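You operate a simulated robot arm through the tools that you are given. There is no shell and no other tool.

Carry out the task below with a simulated two-armed robot. There is one attempt and no reset: what you move stays moved.

Task
Tip the beaker's peas into the large bowl and stir them in.
Fine: stir with the scoop till no streak shows; beaker and scoop back where they were. Set down upright: beaker.

It is judged by the outcome, as a careful person would: the job done as asked, and still so three seconds after it is handed in. It fails if anything else is knocked over, pushed out of place, dropped, spilled or broken.

Robot
Two 7-joint arms with fingered hands on one trunk that stands fixed in place. Base frame: the origin is at the foot of the trunk, x ahead of it, y to its left, z up; the work surface is at about z = 0.9. Lengths are in m, angles in degrees, forces in N, time in s.
The left shoulder is at [0.08, 0.241, 1.417], the right one opposite. Payload 4.9 kg a hand.
The TCP of each hand is the grasp point between the finger pads, 0.032 m short of the fingertips. In the tool frame z runs along the fingers and y along their closing line. The gripper opens to 0.2 m. The gripper's body begins 0.089 m behind the TCP. The gripper is a hand of 4 fingers: y runs from the thumb to the fingers, the wrist lies at [0, 0, -0.267] in the tool frame, and closing takes about 1.5 s.
Orientation is that of the tool frame in the base frame, as a unit quaternion [x, y, z, w]. With the fingers straight down and closing along the base's y, the tool's x points along the base's -x, its y along +y and its z along -z.

Tools
- The arms move only by the tool move_arm. It takes "left_motion", "right_motion" or both (then of equal length, played together; a hand with none holds still); each is a list of rows, each an object of numbers (a shift or turn left out is 0, a gripper value left out holds the last): "x", "y", "z": the shift along the tool's x, y, z in m; "ax", "ay", "az": the turn, a rotation vector about the tool's x, y, z in degrees. In form: [{"x": .., "y": .., "z": .., "ax": .., "ay": .., "az": ..}, ...]. A call has 1 to 20 rows; each row shifts and turns the commanded pose from where the row before left it, along the tool's axes as they then stand. "left_hand" and "right_hand" are, for a hand that has rows, the finger opening in m, from 0 to 0.2, set as the call begins (left out, the last holds). Each row takes 0.2 s and may step no farther than 0.05 m and 8.6 degrees from the row before; otherwise, or with a gripper value out of range, the whole call is refused. Where a pose cannot be reached the arm comes as near as it can. A force on the tool above 50 N (or 10 N above the force at the start of the call, whichever is more), or a blocked arm, ends the call early, and 0.2 s more pass. Each finger travels about 0.072 m/s and halts on what it meets, pressing with about 26 N; the grip force reading is that of the motor and also rises with nothing between the fingers. The clock runs only during rows and for 0.2 s after the last one: add rows that do not move to give the fingers time. It gives the time, the measured TCP pose, the force on the tool (base axes), the opening and the grip force at its end, in the units of the frame above (readings bear some noise), with the torque about the TCP (base axes, N m) and any sound that the robot's microphone picked up, and new pictures: "show" is both (left out), scene, wrist or none (wrist: the cameras of the hands that moved).
- Cameras (640 x 400 px; columns grow to the right, rows downward): "scene" is now at [0.1095, -0.0226, 1.5862]; the picture's right is [-0.21, -0.98, 0.00], its down [-0.60, 0.13, -0.79] and it looks along [0.77, -0.16, -0.61] (base axes); focal length 344 px, centre (320, 200). "left" rides on the left gripper at [-0.069, -0.069, -0.116] in its tool frame; the picture's right is [0.71, -0.71, 0.00], its down [0.54, 0.54, -0.64] and it looks along [0.46, 0.45, 0.77] (tool axes); focal length 226 px, centre (320, 200). "right" rides on the right gripper at [0.069, -0.069, -0.116] in its tool frame; the picture's right is [0.71, 0.71, 0.00], its down [-0.54, 0.54, -0.64] and it looks along [-0.45, 0.46, 0.77] (tool axes); focal length 226 px, centre (320, 200). There is no depth. A picture from a camera that has moved, and an enlarged one, comes with that camera's place and axes in the base frame and with its lens. The place of the scene camera against the robot may be out by one fixed shift of up to 0.012 m in any direction.
- move_column(by): slides the trunk up (or, below 0, down) by that many m; the arms and the scene camera ride with it, the base frame stays. It gives what a move gives, with no picture.
- move_fingers(finger1, finger2, finger3, thumb_bend, hand): sets how far each is bent, from 0 (flat) to 1 (curled in); at 0.3 the hand is open as for a grip, at 0.7 the pads meet at the TCP. One left out holds its place. A second passes; each finger stops where it meets its share of the squeeze, and holds until it gets a number again. A gripper value or a shape takes the hand back. It gives what a move gives, with no picture; readings hold the bend of each and the force on the fingers (four entries, about 0 where the hand has none), thumb and palm.
- hand_shape(shape, hand): the hand has 4 fingers and takes this shape, open, in about a second: jaw (thumb against the fingers, like two jaws); tri (thumb and two fingers); tip (a fingertip pinch); poke (one finger out to press); point (the index stretched); flat (the hand flat); cup (the hand cupped); fist (a fist). The gripper value then closes the fingers along that shape, each until it touches; the sizes above hold for jaw. It gives what a move gives, with no picture.
- aim_head(pan, tilt): turns the head with the scene camera to pan (to the left, within 86 degrees either way) and tilt (down, from -29 to 69), counted from straight ahead of the robot. It gives what a move gives, and a new picture of the scene camera.
- enlarge(camera, box): a new picture of the part [left, top, right, bottom] of that camera's present view, enlarged. No time passes.
- finish_job(): hands the job in; it is judged then, once.

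Places have to be worked out from the pictures, the camera data and where the tool is seen. Open the grippers and draw the arms clear of the work before you hand the job in, unless the task says otherwise.

The tools are called after "Call:" as a command line: name --argument value ..., lists and objects as JSON in quotes. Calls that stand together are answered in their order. move_arm: Moves the arms, as the interface text tells. Its arguments: {"type":"object","properties":{"left_motion":{"type":"array","items":{"type":"object","properties":{"x":{"type":"number"},"y":{"type":"number"},"z":{"type":"number"},"ax":{"type":"number"},"ay":{"type":"number"},"az":{"type":"number"}}}},"left_hand":{"type":"number"},"right_motion":{"type":"array","items":{"type":"object","properties":{"x":{"type":"number"},"y":{"type":"number"},"z":{"type":"number"},"ax":{"type":"number"},"ay":{"type":"number"},"az":{"type":"number"}}}},"right_hand":{"type":"number"},"show":{"type":"string","enum":["both","scene","wrist","none"]}},"required":[]} The other tools are called the same way: move_column (by) slides the trunk up or down; hand_shape (shape, hand) gives the hand a shape; move_fingers (finger1, finger2, finger3, thumb_bend, hand) moves the fingers one by one; aim_head (pan, tilt) turns the head that bears the scene camera; enlarge (camera, box) takes an enlarged picture of a part of a camera's view; finish_job () hands the job in.

At the start:

```text
clock: 0.0
left_tcp_pos: [0.7994, 0.1826, 1.2866]
left_tcp_rot: [-0.001, 1.0, 0.0, 0.0]
left_ft_force: [-0.4, -0.5, -0.2]
left_moment: [-0.01, 0.0, 0.0]
left_gripper_width: 0.1998
left_gripper_force: 0.1
left_shape: jaw
left_bend: [0.3, 0.3, 0.3, 0.3]
left_finger forces: [0.0, 0.1, 0.0, 0.0, 0.1, 0.0]
right_tcp_pos: [0.734, -0.324, 1.3214]
right_tcp_rot: [0.001, 1.0, 0.0, 0.0]
right_ft_force: [0.1, 0.2, -0.4]
right_moment: [0.03, 0.0, 0.01]
right_gripper_width: 0.2001
right_gripper_force: 0.0
right_shape: jaw
right_bend: [0.3, 0.3, 0.3, 0.3]
right_finger forces: [0.1, 0.0, 0.1, 0.0, 0.0, 0.1]
trunk travel left (down, up): [-0.325, 0.515]
head pan, tilt: [-11.9, 37.6]
```

scene: 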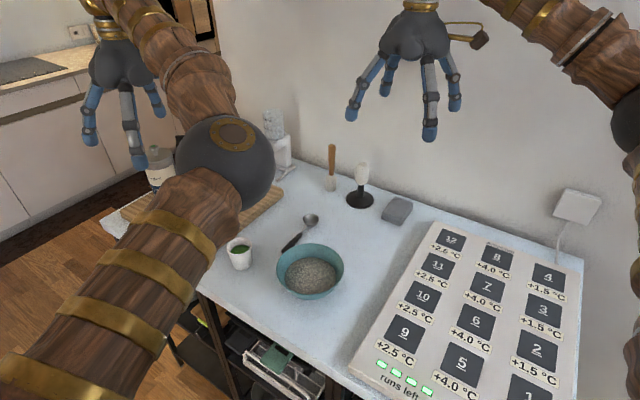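
right: 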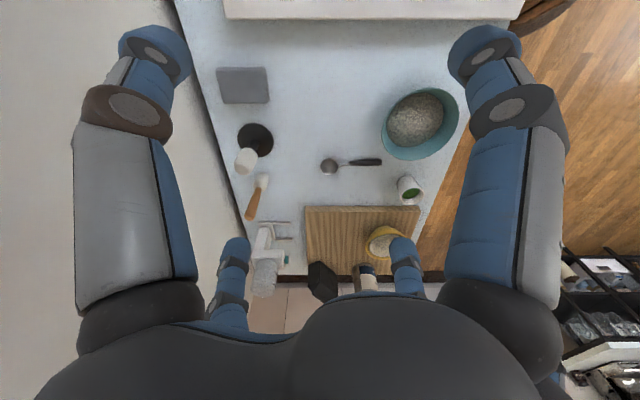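
left: 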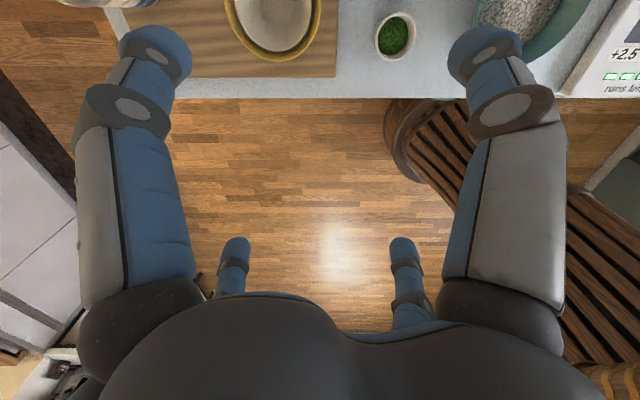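

The views show the beaker of peas near (0.75, 0.06), the bowl near (0.66, -0.11) and the scoop lying beyond it. I'll enlarge them to measure more closely.

Call:
enlarge --camera "scene" --box '[200, 180, 400, 305]'

Call:
enlarge --camera "right" --box '[300, 70, 500, 270]'

Call:
enlarge --camera "left" --box '[340, 0, 600, 120]'

```text
3.20 times, centred on (300, 242) of scene
camera zoom: at [0.1095, -0.0226, 1.5862], right [-0.21, -0.98, 0.0], down [-0.6, 0.13, -0.79], along [0.77, -0.16, -0.61], focal length 1102 px, centre (384, 64)
```

zoom: 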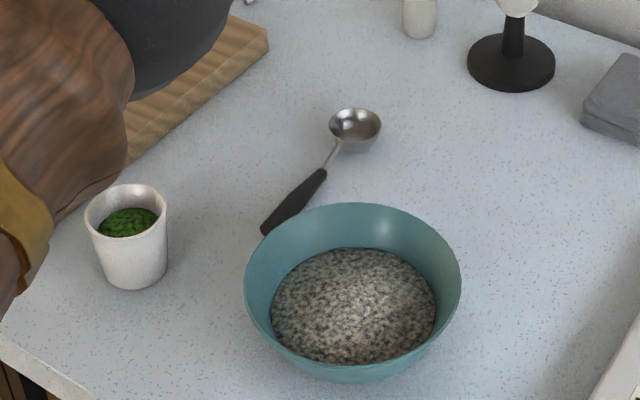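

```text
2.00 times, centred on (400, 170) of right
camera zoom: at [0.6652, -0.3916, 1.4368], right [-0.71, 0.71, 0.0], down [0.54, 0.54, 0.64], along [0.45, 0.46, -0.77], focal length 452 px, centre (160, 260)
```

zoom: 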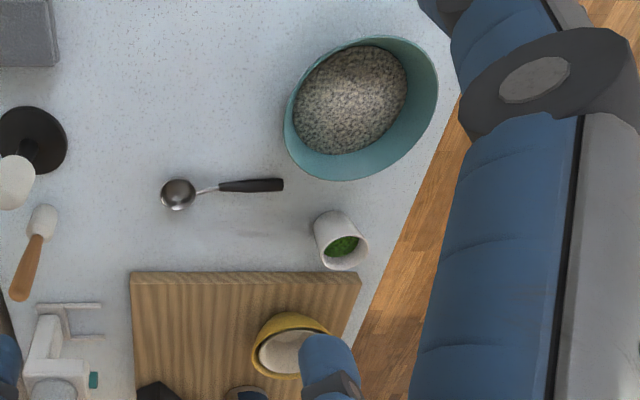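

```text
2.46 times, centred on (470, 60) of left
camera zoom: at [0.869, 0.114, 1.4029], right [-0.71, -0.71, 0.0], down [-0.54, 0.54, 0.64], along [-0.46, 0.45, -0.77], focal length 556 px, centre (-49, 545)
```

zoom: 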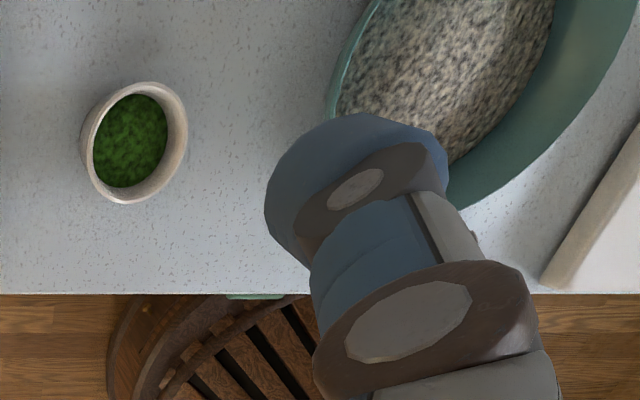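

The teal bowl is the large one, about 0.16 m wide. The beaker is about 0.065 m wide and 0.07 m tall, and the scoop about 0.16 m long. I'll first close the hands in the air to see how the fingers travel.

Call:
move_arm --right_motion '[{}, {}, {}, {}, {}, {}, {}, {}]' --left_motion '[{}, {}, {}, {}, {}, {}, {}, {}]' --right_hand 0.01 --left_hand 0.07

```text
clock: 1.8
left_tcp_pos: [0.7997, 0.1832, 1.2879]
left_tcp_rot: [0.0, 1.0, 0.0, 0.0]
left_ft_force: [-0.2, -0.7, -0.2]
left_moment: [-0.01, 0.0, -0.03]
left_gripper_width: 0.0703
left_gripper_force: 0.0
left_shape: jaw
left_bend: [0.45, 0.45, 0.45, 0.44]
left_finger forces: [0.0, 0.1, 0.0, 0.0, 0.0, 0.0]
right_tcp_pos: [0.7329, -0.3238, 1.3213]
right_tcp_rot: [0.0, 1.0, 0.0, 0.0]
right_ft_force: [0.4, 0.1, -0.3]
right_moment: [-0.02, 0.0, -0.01]
right_gripper_width: 0.0101
right_gripper_force: 0.1
right_shape: jaw
right_bend: [0.73, 0.73, 0.73, 0.65]
right_finger forces: [0.0, 0.0, 0.0, 0.1, 0.0, 0.0]
trunk travel left (down, up): [-0.325, 0.515]
head pan, tilt: [-11.9, 37.6]
camera scene: at [0.1095, -0.0226, 1.5862], right [-0.21, -0.98, 0.0], down [-0.6, 0.13, -0.79], along [0.77, -0.16, -0.61], focal length 344 px, centre (320, 200)
camera right: at [0.6652, -0.3916, 1.4368], right [-0.71, 0.71, 0.0], down [0.54, 0.54, 0.64], along [0.45, 0.46, -0.77], focal length 226 px, centre (320, 200)
camera left: at [0.869, 0.114, 1.4029], right [-0.71, -0.71, 0.0], down [-0.54, 0.54, 0.64], along [-0.46, 0.45, -0.77], focal length 226 px, centre (320, 200)
```

scene: 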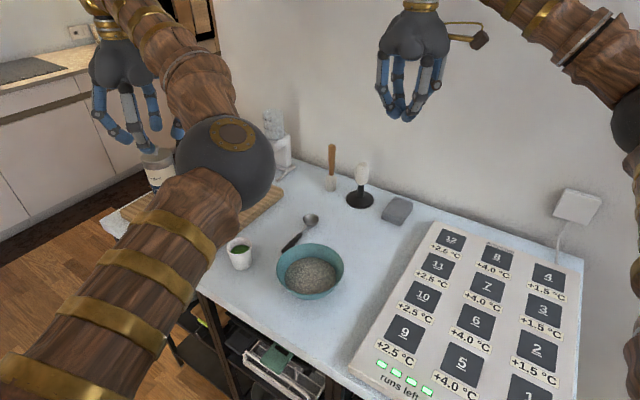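
right: 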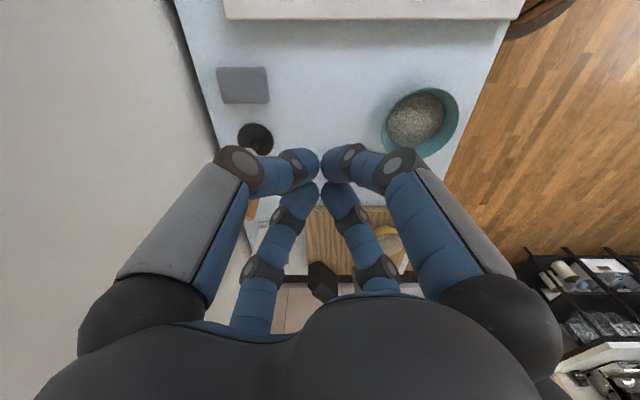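
left: 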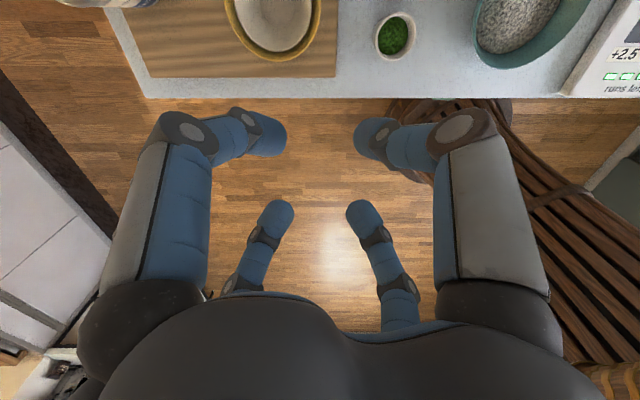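

The digits converge radially from the tool's -y, +x, -x and +y sides. I'll try the tip and tri shapes to see which pinches a thin handle best.

Call:
hand_shape --hand "right" --shape "tip"

Call:
hand_shape --hand "left" --shape "tri"

Call:
move_arm --right_motion '[{}, {}, {}, {}, {}, {}, {}, {}]' --left_motion '[{}, {}, {}, {}, {}, {}, {}, {}]' --right_hand 0.01 --left_hand 0.07 --show "wrist"

```text
clock: 2.7
left_tcp_pos: [0.8, 0.1828, 1.2867]
left_tcp_rot: [-0.001, 1.0, 0.0, -0.001]
left_ft_force: [0.3, 1.1, 0.1]
left_moment: [-0.04, 0.0, 0.0]
left_gripper_width: 0.0704
left_gripper_force: 0.1
left_shape: jaw
left_bend: [0.45, 0.45, 0.45, 0.44]
left_finger forces: [0.0, 0.0, 0.1, 0.0, 0.1, 0.0]
right_tcp_pos: [0.733, -0.324, 1.3209]
right_tcp_rot: [0.0, 1.0, 0.0, 0.0]
right_ft_force: [-0.2, 0.1, 0.3]
right_moment: [-0.01, -0.03, 0.0]
right_gripper_width: 0.1999
right_gripper_force: 0.1
right_shape: tip
right_bend: [0.16, 0.3, 0.16, 0.3]
right_finger forces: [0.0, 0.1, 0.0, 0.0, 0.1, 0.0]
trunk travel left (down, up): [-0.325, 0.515]
head pan, tilt: [-11.9, 37.6]
```

```text
clock: 3.6
left_tcp_pos: [0.7995, 0.1823, 1.2878]
left_tcp_rot: [0.0, 1.0, 0.0, 0.0]
left_ft_force: [0.5, -0.6, 0.0]
left_moment: [0.03, 0.02, 0.03]
left_gripper_width: 0.2002
left_gripper_force: 0.1
left_shape: tri
left_bend: [0.3, 0.3, 0.3, 0.3]
left_finger forces: [0.0, 0.1, 0.0, 0.1, 0.1, 0.0]
right_tcp_pos: [0.7334, -0.3234, 1.3211]
right_tcp_rot: [0.0, 1.0, 0.0, 0.0]
right_ft_force: [0.4, -0.3, 0.4]
right_moment: [-0.01, 0.01, 0.01]
right_gripper_width: 0.2
right_gripper_force: 0.1
right_shape: tip
right_bend: [0.16, 0.3, 0.16, 0.3]
right_finger forces: [0.0, 0.1, 0.1, 0.1, 0.0, 0.1]
trunk travel left (down, up): [-0.325, 0.515]
head pan, tilt: [-11.9, 37.6]
```

```text
clock: 5.4
left_tcp_pos: [0.8005, 0.184, 1.288]
left_tcp_rot: [0.0, 1.0, 0.001, 0.0]
left_ft_force: [0.0, 0.6, 0.5]
left_moment: [-0.02, -0.01, 0.01]
left_gripper_width: 0.0702
left_gripper_force: 0.1
left_shape: tri
left_bend: [0.45, 0.45, 0.45, 0.44]
left_finger forces: [0.1, 0.0, 0.1, 0.0, 0.0, 0.0]
right_tcp_pos: [0.7336, -0.3223, 1.3222]
right_tcp_rot: [0.001, 1.0, 0.001, 0.0]
right_ft_force: [-0.6, -0.4, 0.2]
right_moment: [0.0, 0.0, 0.03]
right_gripper_width: 0.0102
right_gripper_force: 0.0
right_shape: tip
right_bend: [0.16, 0.73, 0.16, 0.65]
right_finger forces: [0.0, 0.0, 0.0, 0.1, 0.0, 0.0]
trunk travel left (down, up): [-0.325, 0.515]
head pan, tilt: [-11.9, 37.6]
camera right: at [0.6652, -0.3916, 1.4368], right [-0.71, 0.71, 0.0], down [0.54, 0.54, 0.64], along [0.45, 0.46, -0.77], focal length 226 px, centre (320, 200)
camera left: at [0.869, 0.114, 1.4029], right [-0.71, -0.71, 0.0], down [-0.54, 0.54, 0.64], along [-0.46, 0.45, -0.77], focal length 226 px, centre (320, 200)
```

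right: 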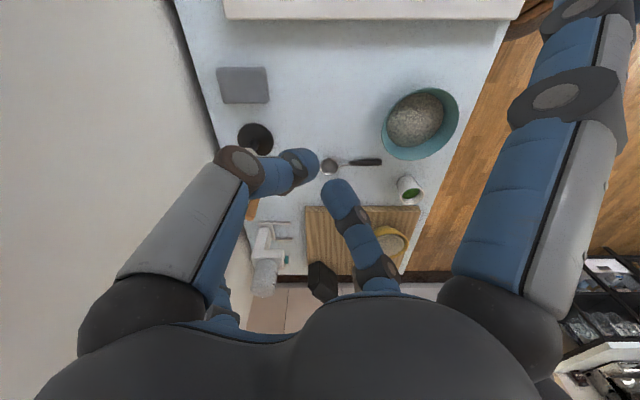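
left: 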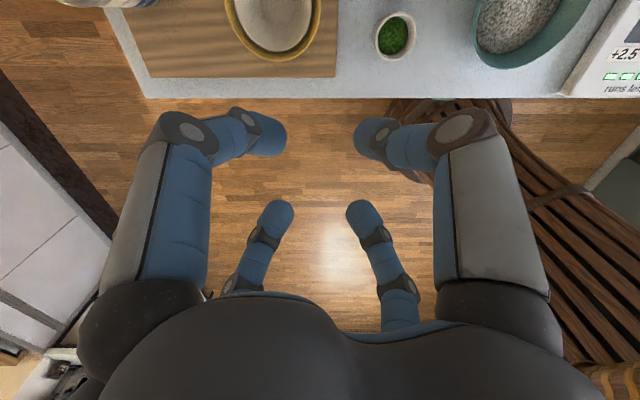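

The jaw shape closes all four digits symmetrically, so I'll use it for both hands. The beaker wants a side grasp from the table's front edge, pitched about 30° down. I'll move the left hand to a staging pose and rehearse that orientation high up.

Call:
hand_shape --hand "left" --shape "jaw"

Call:
hand_shape --hand "right" --shape "jaw"

Call:
move_arm --left_motion '[{"x": 0.04, "z": 0.022}, {"x": 0.04, "z": 0.022}, {"x": 0.04, "z": 0.022}, {"x": 0.04, "z": 0.022}, {"ax": 6.01, "ay": -6.01}, {"ax": 6.01, "ay": -6.01}, {"ax": 6.01, "ay": -6.01}, {"ax": 6.01, "ay": -6.01}, {"ax": 6.01, "ay": -6.01}, {"ax": 6.01, "ay": -6.01}, {"ax": 6.01, "ay": -6.01}]' --left_hand 0.11

```text
clock: 6.3
left_tcp_pos: [0.7991, 0.1828, 1.2882]
left_tcp_rot: [-0.001, 1.0, 0.0, 0.0]
left_ft_force: [0.4, 0.1, -0.5]
left_moment: [0.02, -0.01, -0.01]
left_gripper_width: 0.1998
left_gripper_force: 0.1
left_shape: jaw
left_bend: [0.3, 0.3, 0.3, 0.3]
left_finger forces: [0.0, 0.0, 0.0, 0.1, 0.0, 0.1]
right_tcp_pos: [0.7336, -0.3243, 1.3214]
right_tcp_rot: [0.0, 1.0, 0.0, 0.0]
right_ft_force: [-0.9, 0.0, -0.1]
right_moment: [-0.03, 0.01, 0.0]
right_gripper_width: 0.0102
right_gripper_force: 0.1
right_shape: tip
right_bend: [0.16, 0.73, 0.16, 0.65]
right_finger forces: [0.0, 0.0, 0.0, 0.0, 0.0, 0.0]
trunk travel left (down, up): [-0.325, 0.515]
head pan, tilt: [-11.9, 37.6]
```

```text
clock: 7.2
left_tcp_pos: [0.7994, 0.1832, 1.2878]
left_tcp_rot: [0.001, 1.0, 0.001, 0.0]
left_ft_force: [0.2, -0.2, -0.4]
left_moment: [-0.03, 0.03, -0.02]
left_gripper_width: 0.2
left_gripper_force: 0.1
left_shape: jaw
left_bend: [0.3, 0.3, 0.3, 0.3]
left_finger forces: [0.0, 0.0, 0.1, 0.1, 0.0, 0.0]
right_tcp_pos: [0.733, -0.3241, 1.3229]
right_tcp_rot: [0.0, 1.0, 0.0, 0.0]
right_ft_force: [0.1, -0.8, 0.0]
right_moment: [0.03, -0.01, -0.02]
right_gripper_width: 0.1999
right_gripper_force: 0.0
right_shape: jaw
right_bend: [0.3, 0.3, 0.3, 0.3]
right_finger forces: [0.0, 0.0, 0.0, 0.0, 0.0, 0.0]
trunk travel left (down, up): [-0.325, 0.515]
head pan, tilt: [-11.9, 37.6]
```

```text
clock: 9.6
left_tcp_pos: [0.6397, 0.1842, 1.1994]
left_tcp_rot: [0.0, 0.868, -0.352, 0.351]
left_ft_force: [-0.4, 0.2, 0.1]
left_moment: [-0.04, -0.01, -0.01]
left_gripper_width: 0.1103
left_gripper_force: 0.1
left_shape: jaw
left_bend: [0.36, 0.36, 0.36, 0.34]
left_finger forces: [0.1, 0.0, 0.0, 0.0, 0.1, 0.1]
right_tcp_pos: [0.7331, -0.323, 1.3221]
right_tcp_rot: [0.0, 1.0, 0.0, 0.0]
right_ft_force: [-0.8, 0.1, 0.2]
right_moment: [-0.01, -0.02, 0.0]
right_gripper_width: 0.2001
right_gripper_force: 0.0
right_shape: jaw
right_bend: [0.3, 0.3, 0.3, 0.3]
right_finger forces: [0.1, 0.0, 0.1, 0.0, 0.0, 0.0]
trunk travel left (down, up): [-0.325, 0.515]
head pan, tilt: [-11.9, 37.6]
camera scene: at [0.1094, -0.0209, 1.5862], right [-0.21, -0.98, 0.0], down [-0.6, 0.13, -0.79], along [0.77, -0.16, -0.61], focal length 344 px, centre (320, 200)
camera left: at [0.6041, 0.2202, 1.3416], right [-0.71, -0.71, 0.0], down [-0.67, 0.67, -0.34], along [0.24, -0.24, -0.94], focal length 226 px, centre (320, 200)
```

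scene: 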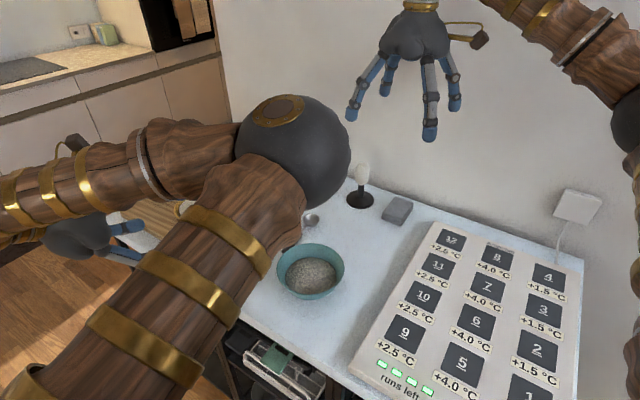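
left: 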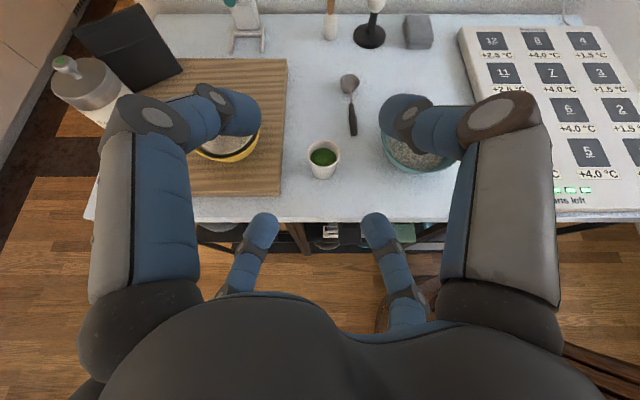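

The left wrist camera now looks straight over the beaker. I'll zoom in here for precise positions.

Call:
enlarge --camera "left" --box '[260, 50, 460, 200]'

Call:
enlarge --camera "left" --box '[290, 120, 360, 190]'

```text
2.67 times, centred on (360, 125) of left
camera zoom: at [0.6041, 0.2202, 1.3416], right [-0.71, -0.71, 0.0], down [-0.67, 0.67, -0.34], along [0.24, -0.24, -0.94], focal length 603 px, centre (213, 400)
```

zoom: 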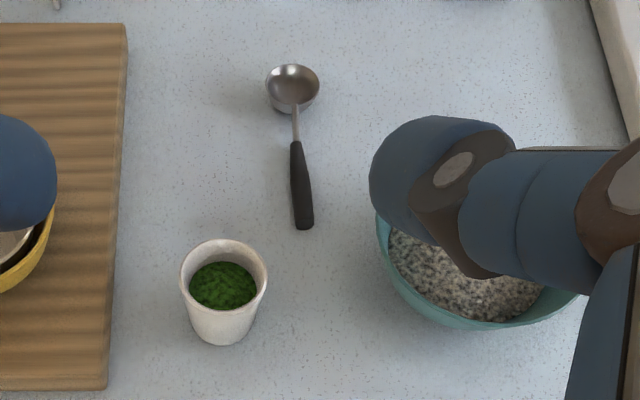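

```text
5.71 times, centred on (325, 155) of left
camera zoom: at [0.6041, 0.2202, 1.3416], right [-0.71, -0.71, 0.0], down [-0.67, 0.67, -0.34], along [0.24, -0.24, -0.94], focal length 1292 px, centre (291, 457)
```

zoom: 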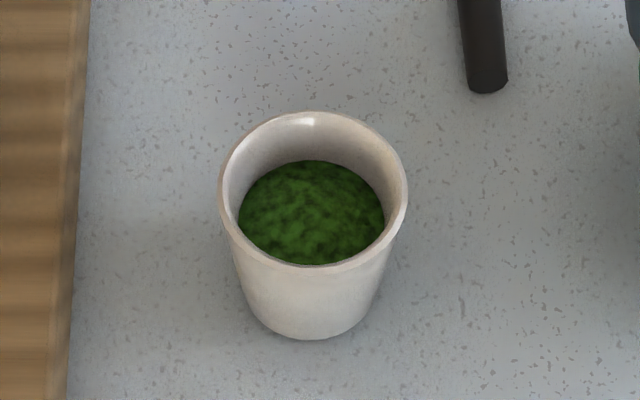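

The beaker is at (0.760, 0.054), about 0.072 tall, with a 0.062 rim and 0.046 base. I'll rehearse the pouring roll up here with the empty hand to check that the wrist can do it.

Call:
move_arm --left_motion '[{"az": 8.5}, {"az": 8.5}, {"az": 8.5}, {"az": 8.5}, {"az": 8.5}, {"az": 8.5}, {"az": 8.5}, {"az": 8.5}, {"az": 8.5}, {"az": 8.5}, {"az": 8.5}, {"az": 8.5}, {"az": 8.5}, {"az": 8.5}, {"az": 8.5}, {"az": 8.5}]' --show "scene"

```text
clock: 13.0
left_tcp_pos: [0.6393, 0.1823, 1.2007]
left_tcp_rot: [0.805, 0.325, 0.194, 0.457]
left_ft_force: [0.0, -0.5, 0.7]
left_moment: [0.0, -0.03, 0.04]
left_gripper_width: 0.1103
left_gripper_force: 0.1
left_shape: jaw
left_bend: [0.36, 0.36, 0.36, 0.34]
left_finger forces: [0.0, 0.0, 0.0, 0.0, 0.0, 0.0]
right_tcp_pos: [0.7336, -0.3244, 1.3234]
right_tcp_rot: [0.0, 1.0, 0.0, 0.001]
right_ft_force: [0.3, -0.3, -0.6]
right_moment: [-0.01, -0.02, 0.03]
right_gripper_width: 0.1999
right_gripper_force: 0.0
right_shape: jaw
right_bend: [0.3, 0.3, 0.3, 0.3]
right_finger forces: [0.1, 0.0, 0.1, 0.1, 0.0, 0.0]
trunk travel left (down, up): [-0.325, 0.515]
head pan, tilt: [-11.9, 37.6]
camera scene: at [0.1094, -0.0225, 1.5862], right [-0.21, -0.98, 0.0], down [-0.6, 0.13, -0.79], along [0.77, -0.16, -0.61], focal length 344 px, centre (320, 200)
```

scene: 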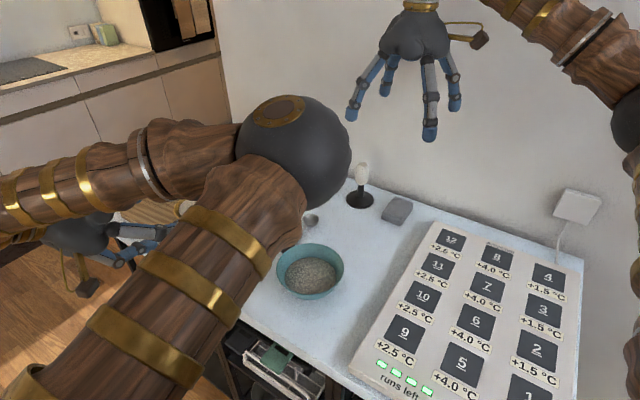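

The wrist rolled 136° without trouble. I'll check another 42° plus leveling the hand, which would allow a cleaner two-finger pinch on the beaker.

Call:
move_arm --left_motion '[{"az": 8.5}, {"az": 8.5}, {"az": 8.5}, {"az": 8.5}, {"az": 8.5}, {"ax": -6.1, "ay": 5.8}, {"ax": -6.1, "ay": 5.8}, {"ax": -6.1, "ay": 5.8}, {"ax": -6.1, "ay": 5.8}]' --show "both"

Call:
move_fingers --hand "left" --finger1 1 --finger3 0

Call:
enlarge --camera "left" --box '[0, 0, 640, 400]'

Call:
enlarge --camera "right" --box '[0, 0, 640, 400]'

```text
clock: 15.0
left_tcp_pos: [0.7288, 0.1137, 1.2421]
left_tcp_rot: [0.69, 0.014, 0.506, 0.518]
left_ft_force: [1.1, -0.4, -0.4]
left_moment: [0.02, 0.0, 0.0]
left_gripper_width: 0.1105
left_gripper_force: 0.1
left_shape: jaw
left_bend: [0.36, 0.36, 0.36, 0.34]
left_finger forces: [0.0, 0.0, 0.1, 0.1, 0.0, 0.0]
left hand out of reach, approached as far as the arm can: row 6, 7, 8, 9
right_tcp_pos: [0.7337, -0.3236, 1.3216]
right_tcp_rot: [-0.001, 1.0, 0.0, -0.001]
right_ft_force: [0.4, 0.7, 0.8]
right_moment: [-0.05, -0.01, 0.0]
right_gripper_width: 0.2
right_gripper_force: 0.0
right_shape: jaw
right_bend: [0.3, 0.3, 0.3, 0.3]
right_finger forces: [0.0, 0.1, 0.0, 0.0, 0.0, 0.0]
trunk travel left (down, up): [-0.325, 0.515]
head pan, tilt: [-11.9, 37.6]
camera scene: at [0.1104, -0.0223, 1.5861], right [-0.21, -0.98, 0.0], down [-0.6, 0.13, -0.79], along [0.77, -0.16, -0.61], focal length 344 px, centre (320, 200)
camera left: at [0.6478, 0.1883, 1.1389], right [0.7, 0.71, -0.03], down [-0.47, 0.49, 0.73], along [0.54, -0.5, 0.68], focal length 226 px, centre (320, 200)
```

scene: 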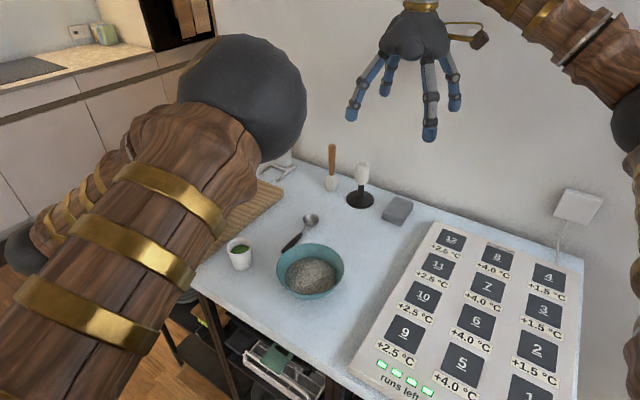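
left: 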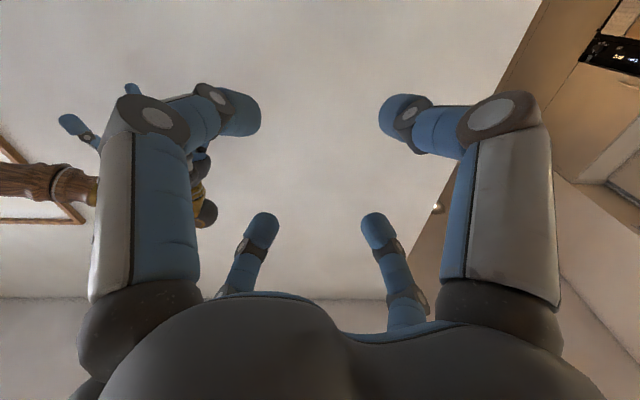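

```text
clock: 16.0
left_tcp_pos: [0.728, 0.1119, 1.2428]
left_tcp_rot: [0.69, 0.013, 0.507, 0.516]
left_ft_force: [0.3, 0.5, 0.1]
left_moment: [0.01, 0.02, -0.01]
left_gripper_width: 0.0809
left_gripper_force: 0.1
left_shape: fingers
left_bend: [1.0, 0.36, 0.01, 0.34]
left_finger forces: [0.0, 0.1, 0.0, 0.1, 0.0, 0.0]
right_tcp_pos: [0.7329, -0.3244, 1.321]
right_tcp_rot: [0.0, 1.0, 0.001, 0.0]
right_ft_force: [1.4, 0.4, 0.1]
right_moment: [0.01, 0.0, 0.01]
right_gripper_width: 0.2001
right_gripper_force: 0.1
right_shape: jaw
right_bend: [0.3, 0.3, 0.3, 0.3]
right_finger forces: [0.0, 0.1, 0.0, 0.0, 0.1, 0.1]
trunk travel left (down, up): [-0.325, 0.515]
head pan, tilt: [-11.9, 37.6]
```

```text
1.00 times, centred on (320, 200) of left (not enlarged: the box is as wide or as high as the picture)
camera zoom: at [0.6469, 0.1882, 1.1394], right [0.7, 0.71, -0.03], down [-0.47, 0.49, 0.73], along [0.54, -0.5, 0.68], focal length 226 px, centre (320, 200)
```

zoom: 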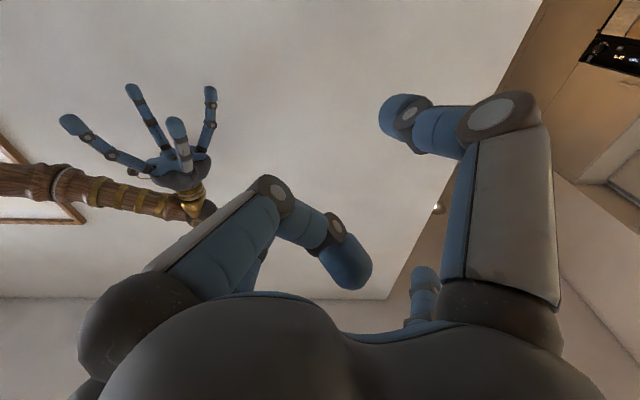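

```text
1.00 times, centred on (320, 200) of right (not enlarged: the box is as wide or as high as the picture)
camera zoom: at [0.6651, -0.3916, 1.4368], right [-0.71, 0.71, 0.0], down [0.54, 0.54, 0.64], along [0.45, 0.46, -0.77], focal length 226 px, centre (320, 200)
```

zoom: 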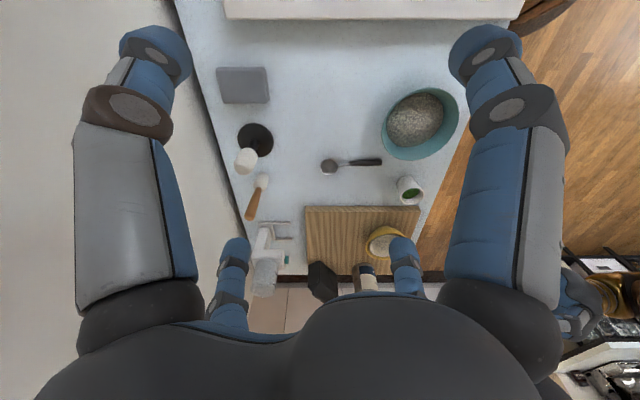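

Finger geometry is clear now: finger1 is at -x, finger3 at +x, finger2 at +y and the thumb at -y. A four-finger wrap with the hand pitched about 56° down suits the beaker best. I'll rehearse the pouring pose over the bowl at a safe height with the right hand moved aside.

Call:
move_arm --left_motion '[{"x": -0.0334, "y": 0.0041, "z": 0.0156}, {"x": -0.0334, "y": 0.0041, "z": 0.0156}, {"x": -0.0334, "y": 0.0041, "z": 0.0156}, {"x": -0.0334, "y": 0.0041, "z": 0.0156}, {"x": -0.0334, "y": 0.0041, "z": 0.0156}, {"x": -0.0334, "y": 0.0041, "z": 0.0156}]' --right_motion '[{"y": -0.03}, {"y": -0.03}, {"y": -0.03}, {}, {}, {}]' --left_hand 0.11 --show "scene"

```text
clock: 17.4
left_tcp_pos: [0.6839, -0.0744, 1.1291]
left_tcp_rot: [0.687, 0.009, 0.507, 0.521]
left_ft_force: [-0.9, 0.0, 0.6]
left_moment: [0.03, 0.03, 0.01]
left_gripper_width: 0.1099
left_gripper_force: 0.0
left_shape: jaw
left_bend: [0.36, 0.36, 0.36, 0.34]
left_finger forces: [0.1, 0.0, 0.1, 0.0, 0.1, 0.0]
right_tcp_pos: [0.7316, -0.4153, 1.3221]
right_tcp_rot: [0.0, 1.0, 0.0, 0.0]
right_ft_force: [0.4, 0.0, -0.1]
right_moment: [0.01, -0.03, -0.01]
right_gripper_width: 0.1999
right_gripper_force: 0.1
right_shape: jaw
right_bend: [0.3, 0.3, 0.3, 0.3]
right_finger forces: [0.0, 0.1, 0.0, 0.0, 0.1, 0.0]
trunk travel left (down, up): [-0.325, 0.515]
head pan, tilt: [-11.9, 37.6]
camera scene: at [0.1079, -0.023, 1.5862], right [-0.21, -0.98, 0.0], down [-0.6, 0.13, -0.79], along [0.78, -0.16, -0.61], focal length 344 px, centre (320, 200)
```

scene: 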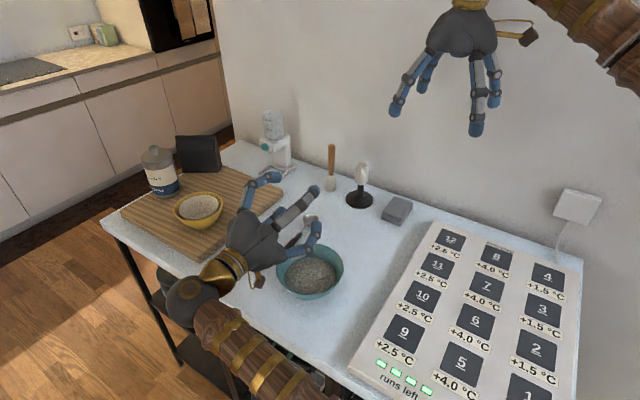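

The pouring pose (level hand, rolled 180°) is reachable above the bowl. Now I'll take the left hand back above the beaker, pitch it to about 56° down and undo the roll.

Call:
move_arm --left_motion '[{"x": 0.03, "y": -0.021, "z": -0.0105}, {"x": 0.03, "y": -0.021, "z": -0.0105}, {"x": 0.03, "y": -0.021, "z": -0.0105}, {"x": 0.03, "y": -0.021, "z": -0.0105}, {"ax": 6.11, "ay": -5.8}, {"ax": 6.11, "ay": -5.8}, {"ax": 6.11, "ay": -5.8}, {"ax": 6.11, "ay": -5.8}, {"ax": 6.11, "ay": -5.8}, {"ax": 6.11, "ay": -5.8}, {"ax": 6.11, "ay": -5.8}, {"az": -8.5}, {"az": -8.5}, {"az": -8.5}, {"az": -8.5}, {"az": -8.5}, {"az": -8.5}, {"az": -8.5}, {"az": -8.5}, {"az": -8.5}]' --show "none"

Call:
move_arm --left_motion '[{"az": -8.5}, {"az": -8.5}, {"az": -8.5}, {"az": -8.5}, {"az": -8.5}, {"az": -8.5}, {"az": -8.5}, {"az": -8.5}, {"az": -8.5}, {"az": -8.5}, {"az": -8.5}, {"az": -8.5}]' --left_hand 0.13 --show "both"

```text
clock: 21.6
left_tcp_pos: [0.7559, 0.0597, 1.1473]
left_tcp_rot: [0.742, 0.603, 0.03, 0.292]
left_ft_force: [0.5, -0.8, 0.0]
left_moment: [-0.02, -0.01, 0.02]
left_gripper_width: 0.1104
left_gripper_force: 0.0
left_shape: jaw
left_bend: [0.36, 0.36, 0.36, 0.34]
left_finger forces: [0.0, 0.0, 0.1, 0.0, 0.0, 0.1]
right_tcp_pos: [0.7329, -0.4147, 1.3216]
right_tcp_rot: [0.001, 1.0, 0.0, 0.0]
right_ft_force: [-0.6, -0.2, 0.6]
right_moment: [0.01, 0.03, 0.03]
right_gripper_width: 0.2002
right_gripper_force: 0.0
right_shape: jaw
right_bend: [0.3, 0.3, 0.3, 0.3]
right_finger forces: [0.0, 0.0, 0.0, 0.0, 0.0, 0.1]
trunk travel left (down, up): [-0.325, 0.515]
head pan, tilt: [-11.9, 37.6]
```

```text
clock: 24.2
left_tcp_pos: [0.7563, 0.0602, 1.1474]
left_tcp_rot: [-0.002, 0.956, -0.208, 0.207]
left_ft_force: [0.3, -0.5, 0.5]
left_moment: [0.02, -0.01, -0.02]
left_gripper_width: 0.1294
left_gripper_force: 0.1
left_shape: jaw
left_bend: [0.32, 0.32, 0.32, 0.3]
left_finger forces: [0.0, 0.0, 0.0, 0.0, 0.0, 0.0]
right_tcp_pos: [0.7334, -0.4154, 1.323]
right_tcp_rot: [0.0, 1.0, 0.0, 0.0]
right_ft_force: [-0.6, -0.5, 0.4]
right_moment: [-0.03, 0.01, -0.01]
right_gripper_width: 0.2001
right_gripper_force: 0.1
right_shape: jaw
right_bend: [0.3, 0.3, 0.3, 0.3]
right_finger forces: [0.0, 0.0, 0.0, 0.0, 0.0, 0.0]
trunk travel left (down, up): [-0.325, 0.515]
head pan, tilt: [-11.9, 37.6]
camera scene: at [0.1095, -0.0225, 1.5862], right [-0.21, -0.98, 0.0], down [-0.6, 0.13, -0.79], along [0.77, -0.16, -0.61], focal length 344 px, centre (320, 200)
camera left: at [0.7675, 0.0491, 1.2973], right [-0.71, -0.71, 0.0], down [-0.71, 0.7, 0.1], along [-0.07, 0.07, -0.99], focal length 226 px, centre (320, 200)
```

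scene: 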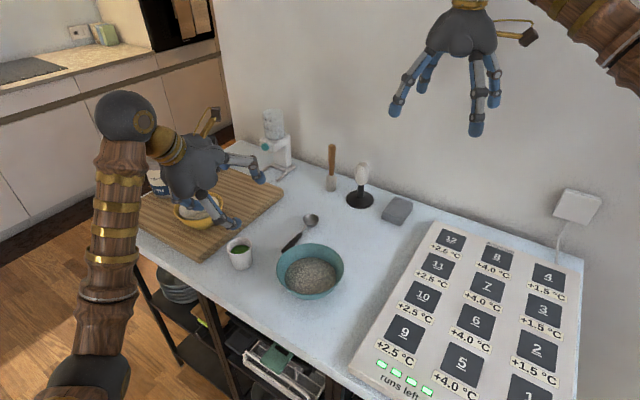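
left: 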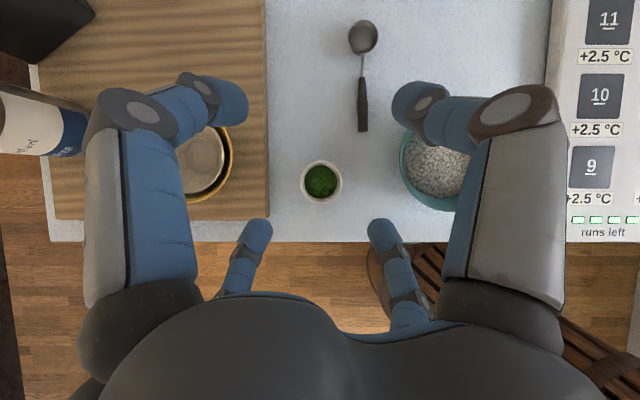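

The hand is right over the beaker at 56° pitch with the elbow well placed. I'll zoom in to refine the beaker's axis and the scoop before descending.

Call:
enlarge --camera "left" --box '[280, 140, 360, 220]'

Call:
enlarge --camera "left" --box '[320, 0, 420, 140]'

Call:
enlarge --camera "scene" --box '[130, 120, 370, 320]'

```text
5.00 times, centred on (320, 180) of left
camera zoom: at [0.7675, 0.0491, 1.2973], right [-0.71, -0.71, 0.0], down [-0.71, 0.7, 0.1], along [-0.07, 0.07, -0.99], focal length 1130 px, centre (320, 300)
```

zoom: 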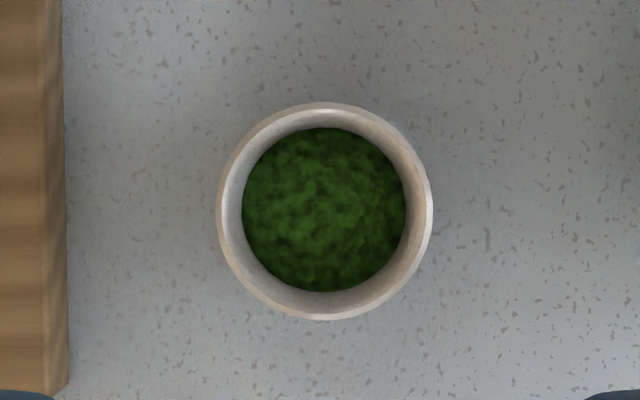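

```text
2.86 times, centred on (370, 70) of left
camera zoom: at [0.7675, 0.0491, 1.2973], right [-0.71, -0.71, 0.0], down [-0.71, 0.7, 0.1], along [-0.07, 0.07, -0.99], focal length 646 px, centre (177, 571)
```

zoom: 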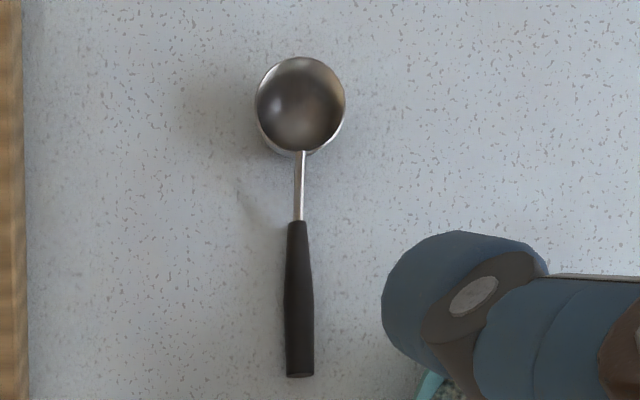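

```text
2.00 times, centred on (250, 220) of scene
camera zoom: at [0.1095, -0.0225, 1.5862], right [-0.21, -0.98, 0.0], down [-0.6, 0.13, -0.79], along [0.77, -0.16, -0.61], focal length 689 px, centre (460, 160)
```

zoom: 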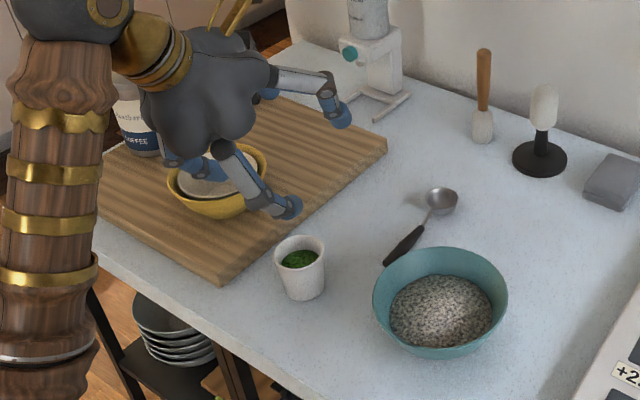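

The beaker axis is at (0.762, 0.053). I'll descend straight down around it in steps with the fingers at 0.13.

Call:
move_arm --left_motion '[{"x": -0.0016, "y": -0.0026, "z": 0.002}, {"x": 0.0119, "y": 0.0119, "z": 0.0248}, {"x": 0.0119, "y": 0.0119, "z": 0.0248}, {"x": 0.0119, "y": 0.0119, "z": 0.0248}, {"x": 0.0119, "y": 0.0119, "z": 0.0248}]' --show "both"

```text
clock: 25.4
left_tcp_pos: [0.7582, 0.0579, 1.0249]
left_tcp_rot: [0.001, 0.956, -0.21, 0.207]
left_ft_force: [1.4, -0.4, -0.5]
left_moment: [0.0, 0.01, 0.01]
left_gripper_width: 0.1296
left_gripper_force: 0.1
left_shape: jaw
left_bend: [0.32, 0.32, 0.32, 0.3]
left_finger forces: [0.0, 0.0, 0.1, 0.1, 0.0, 0.1]
right_tcp_pos: [0.7341, -0.4156, 1.3223]
right_tcp_rot: [-0.001, 1.0, 0.0, -0.001]
right_ft_force: [0.3, -0.1, 0.5]
right_moment: [-0.03, -0.01, 0.0]
right_gripper_width: 0.2002
right_gripper_force: 0.1
right_shape: jaw
right_bend: [0.3, 0.3, 0.3, 0.3]
right_finger forces: [0.0, 0.1, 0.0, 0.0, 0.0, 0.1]
trunk travel left (down, up): [-0.325, 0.515]
head pan, tilt: [-11.9, 37.6]
camera scene: at [0.1096, -0.0226, 1.5863], right [-0.21, -0.98, 0.0], down [-0.6, 0.13, -0.79], along [0.77, -0.16, -0.61], focal length 344 px, centre (320, 200)
camera left: at [0.7687, 0.0462, 1.1758], right [-0.71, -0.71, 0.0], down [-0.7, 0.7, 0.1], along [-0.07, 0.07, -0.99], focal length 226 px, centre (320, 200)
```

scene: 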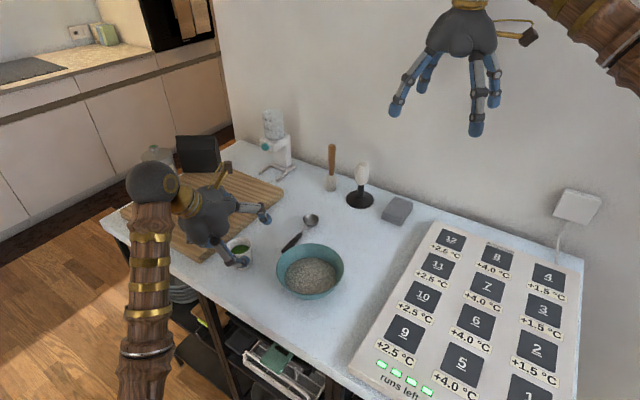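
left: 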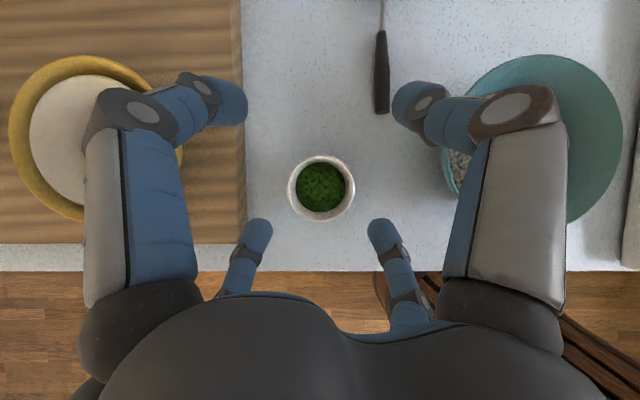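

The beaker is centred between the fingers and the knuckles clear both bowls. I'll go down another 0.06 m.

Call:
move_arm --left_motion '[{"x": 0.008, "y": 0.008, "z": 0.0163}, {"x": 0.008, "y": 0.008, "z": 0.0163}, {"x": 0.008, "y": 0.008, "z": 0.0163}]' --show "both"

Call:
enlarge --camera "scene" --box '[150, 160, 310, 290]'

```text
clock: 26.2
left_tcp_pos: [0.7575, 0.0576, 0.9675]
left_tcp_rot: [0.0, 0.956, -0.207, 0.208]
left_ft_force: [0.0, 0.1, 0.3]
left_moment: [0.03, -0.01, 0.0]
left_gripper_width: 0.1295
left_gripper_force: 0.1
left_shape: jaw
left_bend: [0.32, 0.32, 0.32, 0.3]
left_finger forces: [0.1, 0.0, 0.0, 0.0, 0.1, 0.0]
right_tcp_pos: [0.7345, -0.4156, 1.3224]
right_tcp_rot: [0.0, 1.0, 0.0, -0.001]
right_ft_force: [-0.1, -0.3, 0.5]
right_moment: [-0.01, -0.03, -0.01]
right_gripper_width: 0.2
right_gripper_force: 0.1
right_shape: jaw
right_bend: [0.3, 0.3, 0.3, 0.3]
right_finger forces: [0.0, 0.0, 0.0, 0.0, 0.0, 0.0]
trunk travel left (down, up): [-0.325, 0.515]
head pan, tilt: [-11.9, 37.6]
camera scene: at [0.1095, -0.0225, 1.5863], right [-0.21, -0.98, 0.0], down [-0.6, 0.13, -0.79], along [0.77, -0.16, -0.61], focal length 344 px, centre (320, 200)
camera left: at [0.7679, 0.046, 1.117], right [-0.71, -0.71, 0.0], down [-0.7, 0.7, 0.1], along [-0.07, 0.07, -0.99], focal length 226 px, centre (320, 200)
```

scene: 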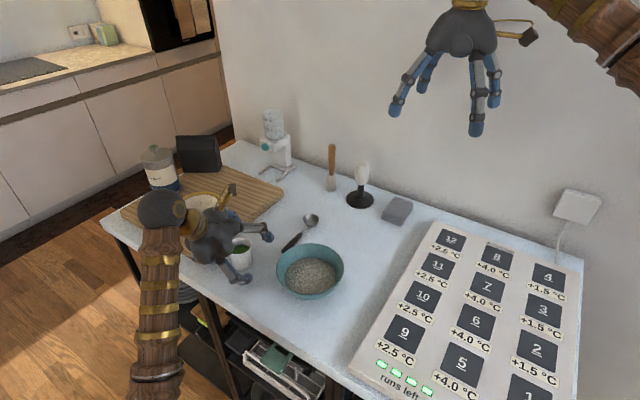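
left: 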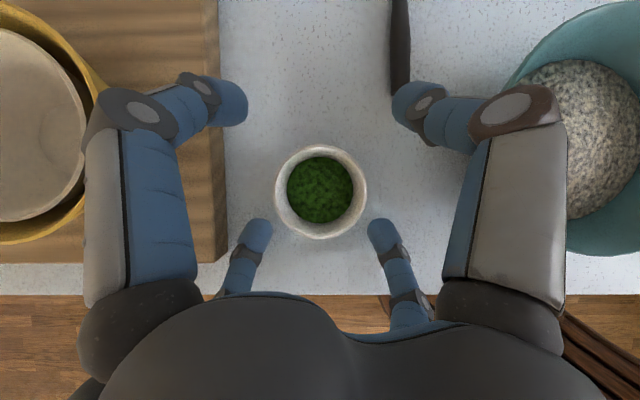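

```text
3.08 times, centred on (230, 225) of scene
camera zoom: at [0.1095, -0.0225, 1.5863], right [-0.21, -0.98, 0.0], down [-0.6, 0.13, -0.79], along [0.77, -0.16, -0.61], focal length 1060 px, centre (597, 123)
```

zoom: 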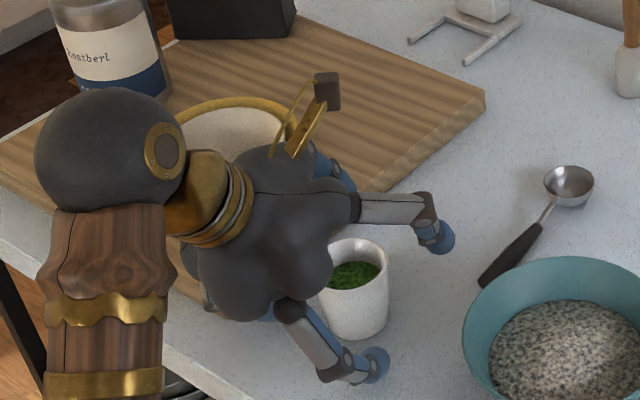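

The fingers straddle the beaker evenly. I'll close partway to 0.082, then lower about 10 mm and look.

Call:
move_arm --left_motion '[{}, {}, {}, {}, {}]' --left_hand 0.082 --show "wrist"

Call:
move_arm --left_motion '[{"x": 0.0024, "y": 0.0024, "z": 0.005}, {"x": 0.0024, "y": 0.0024, "z": 0.005}]' --show "wrist"

Call:
enlarge --camera "scene" --box '[180, 190, 300, 290]'

```text
clock: 27.4
left_tcp_pos: [0.7574, 0.0576, 0.9677]
left_tcp_rot: [0.001, 0.956, -0.208, 0.208]
left_ft_force: [-0.2, -0.7, -0.1]
left_moment: [-0.03, 0.03, 0.0]
left_gripper_width: 0.0824
left_gripper_force: 0.1
left_shape: jaw
left_bend: [0.42, 0.42, 0.42, 0.4]
left_finger forces: [0.0, 0.0, 0.0, 0.1, 0.0, 0.0]
right_tcp_pos: [0.7341, -0.4149, 1.323]
right_tcp_rot: [0.0, 1.0, -0.001, 0.0]
right_ft_force: [0.1, 0.5, -0.2]
right_moment: [-0.01, 0.03, 0.03]
right_gripper_width: 0.1998
right_gripper_force: 0.0
right_shape: jaw
right_bend: [0.3, 0.3, 0.3, 0.3]
right_finger forces: [0.0, 0.0, 0.0, 0.0, 0.0, 0.0]
trunk travel left (down, up): [-0.325, 0.515]
head pan, tilt: [-11.9, 37.6]
camera left: at [0.768, 0.0462, 1.1173], right [-0.71, -0.71, 0.0], down [-0.7, 0.7, 0.1], along [-0.07, 0.07, -0.99], focal length 226 px, centre (320, 200)
```

left: 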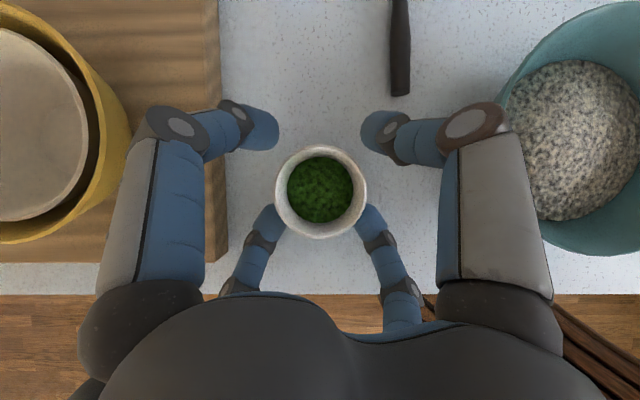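

```text
clock: 28.0
left_tcp_pos: [0.7578, 0.0574, 0.9564]
left_tcp_rot: [0.0, 0.956, -0.208, 0.208]
left_ft_force: [-0.6, -0.9, -0.1]
left_moment: [0.02, -0.02, 0.01]
left_gripper_width: 0.0825
left_gripper_force: 0.1
left_shape: jaw
left_bend: [0.42, 0.42, 0.42, 0.4]
left_finger forces: [0.0, 0.1, 0.0, 0.0, 0.0, 0.0]
right_tcp_pos: [0.7338, -0.4152, 1.3229]
right_tcp_rot: [0.0, 1.0, 0.0, 0.0]
right_ft_force: [-0.4, -0.1, 0.3]
right_moment: [0.0, 0.0, -0.01]
right_gripper_width: 0.2001
right_gripper_force: 0.1
right_shape: jaw
right_bend: [0.3, 0.3, 0.3, 0.3]
right_finger forces: [0.0, 0.1, 0.0, 0.0, 0.1, 0.0]
trunk travel left (down, up): [-0.325, 0.515]
head pan, tilt: [-11.9, 37.6]
camera left: at [0.7685, 0.0464, 1.1057], right [-0.71, -0.71, 0.0], down [-0.7, 0.7, 0.1], along [-0.07, 0.07, -0.99], focal length 226 px, centre (320, 200)
```

left: 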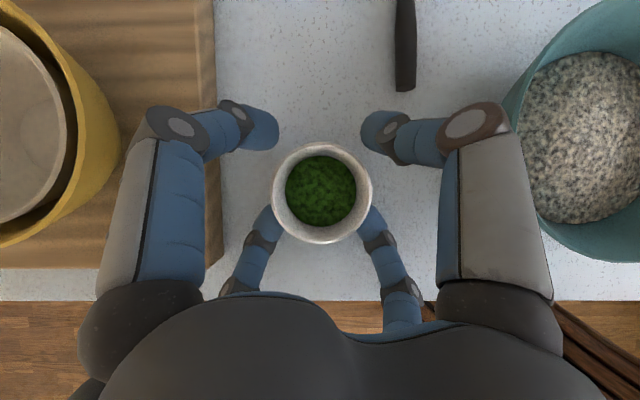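

```text
4.00 times, centred on (240, 240) of scene
camera zoom: at [0.1095, -0.0225, 1.5862], right [-0.21, -0.98, 0.0], down [-0.6, 0.13, -0.79], along [0.77, -0.16, -0.61], focal length 1377 px, centre (640, 40)
```

zoom: 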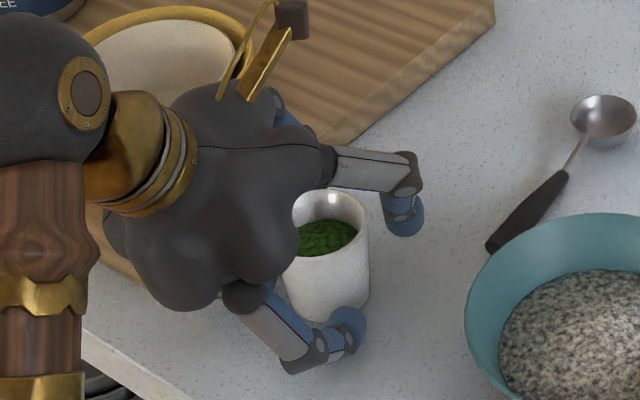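

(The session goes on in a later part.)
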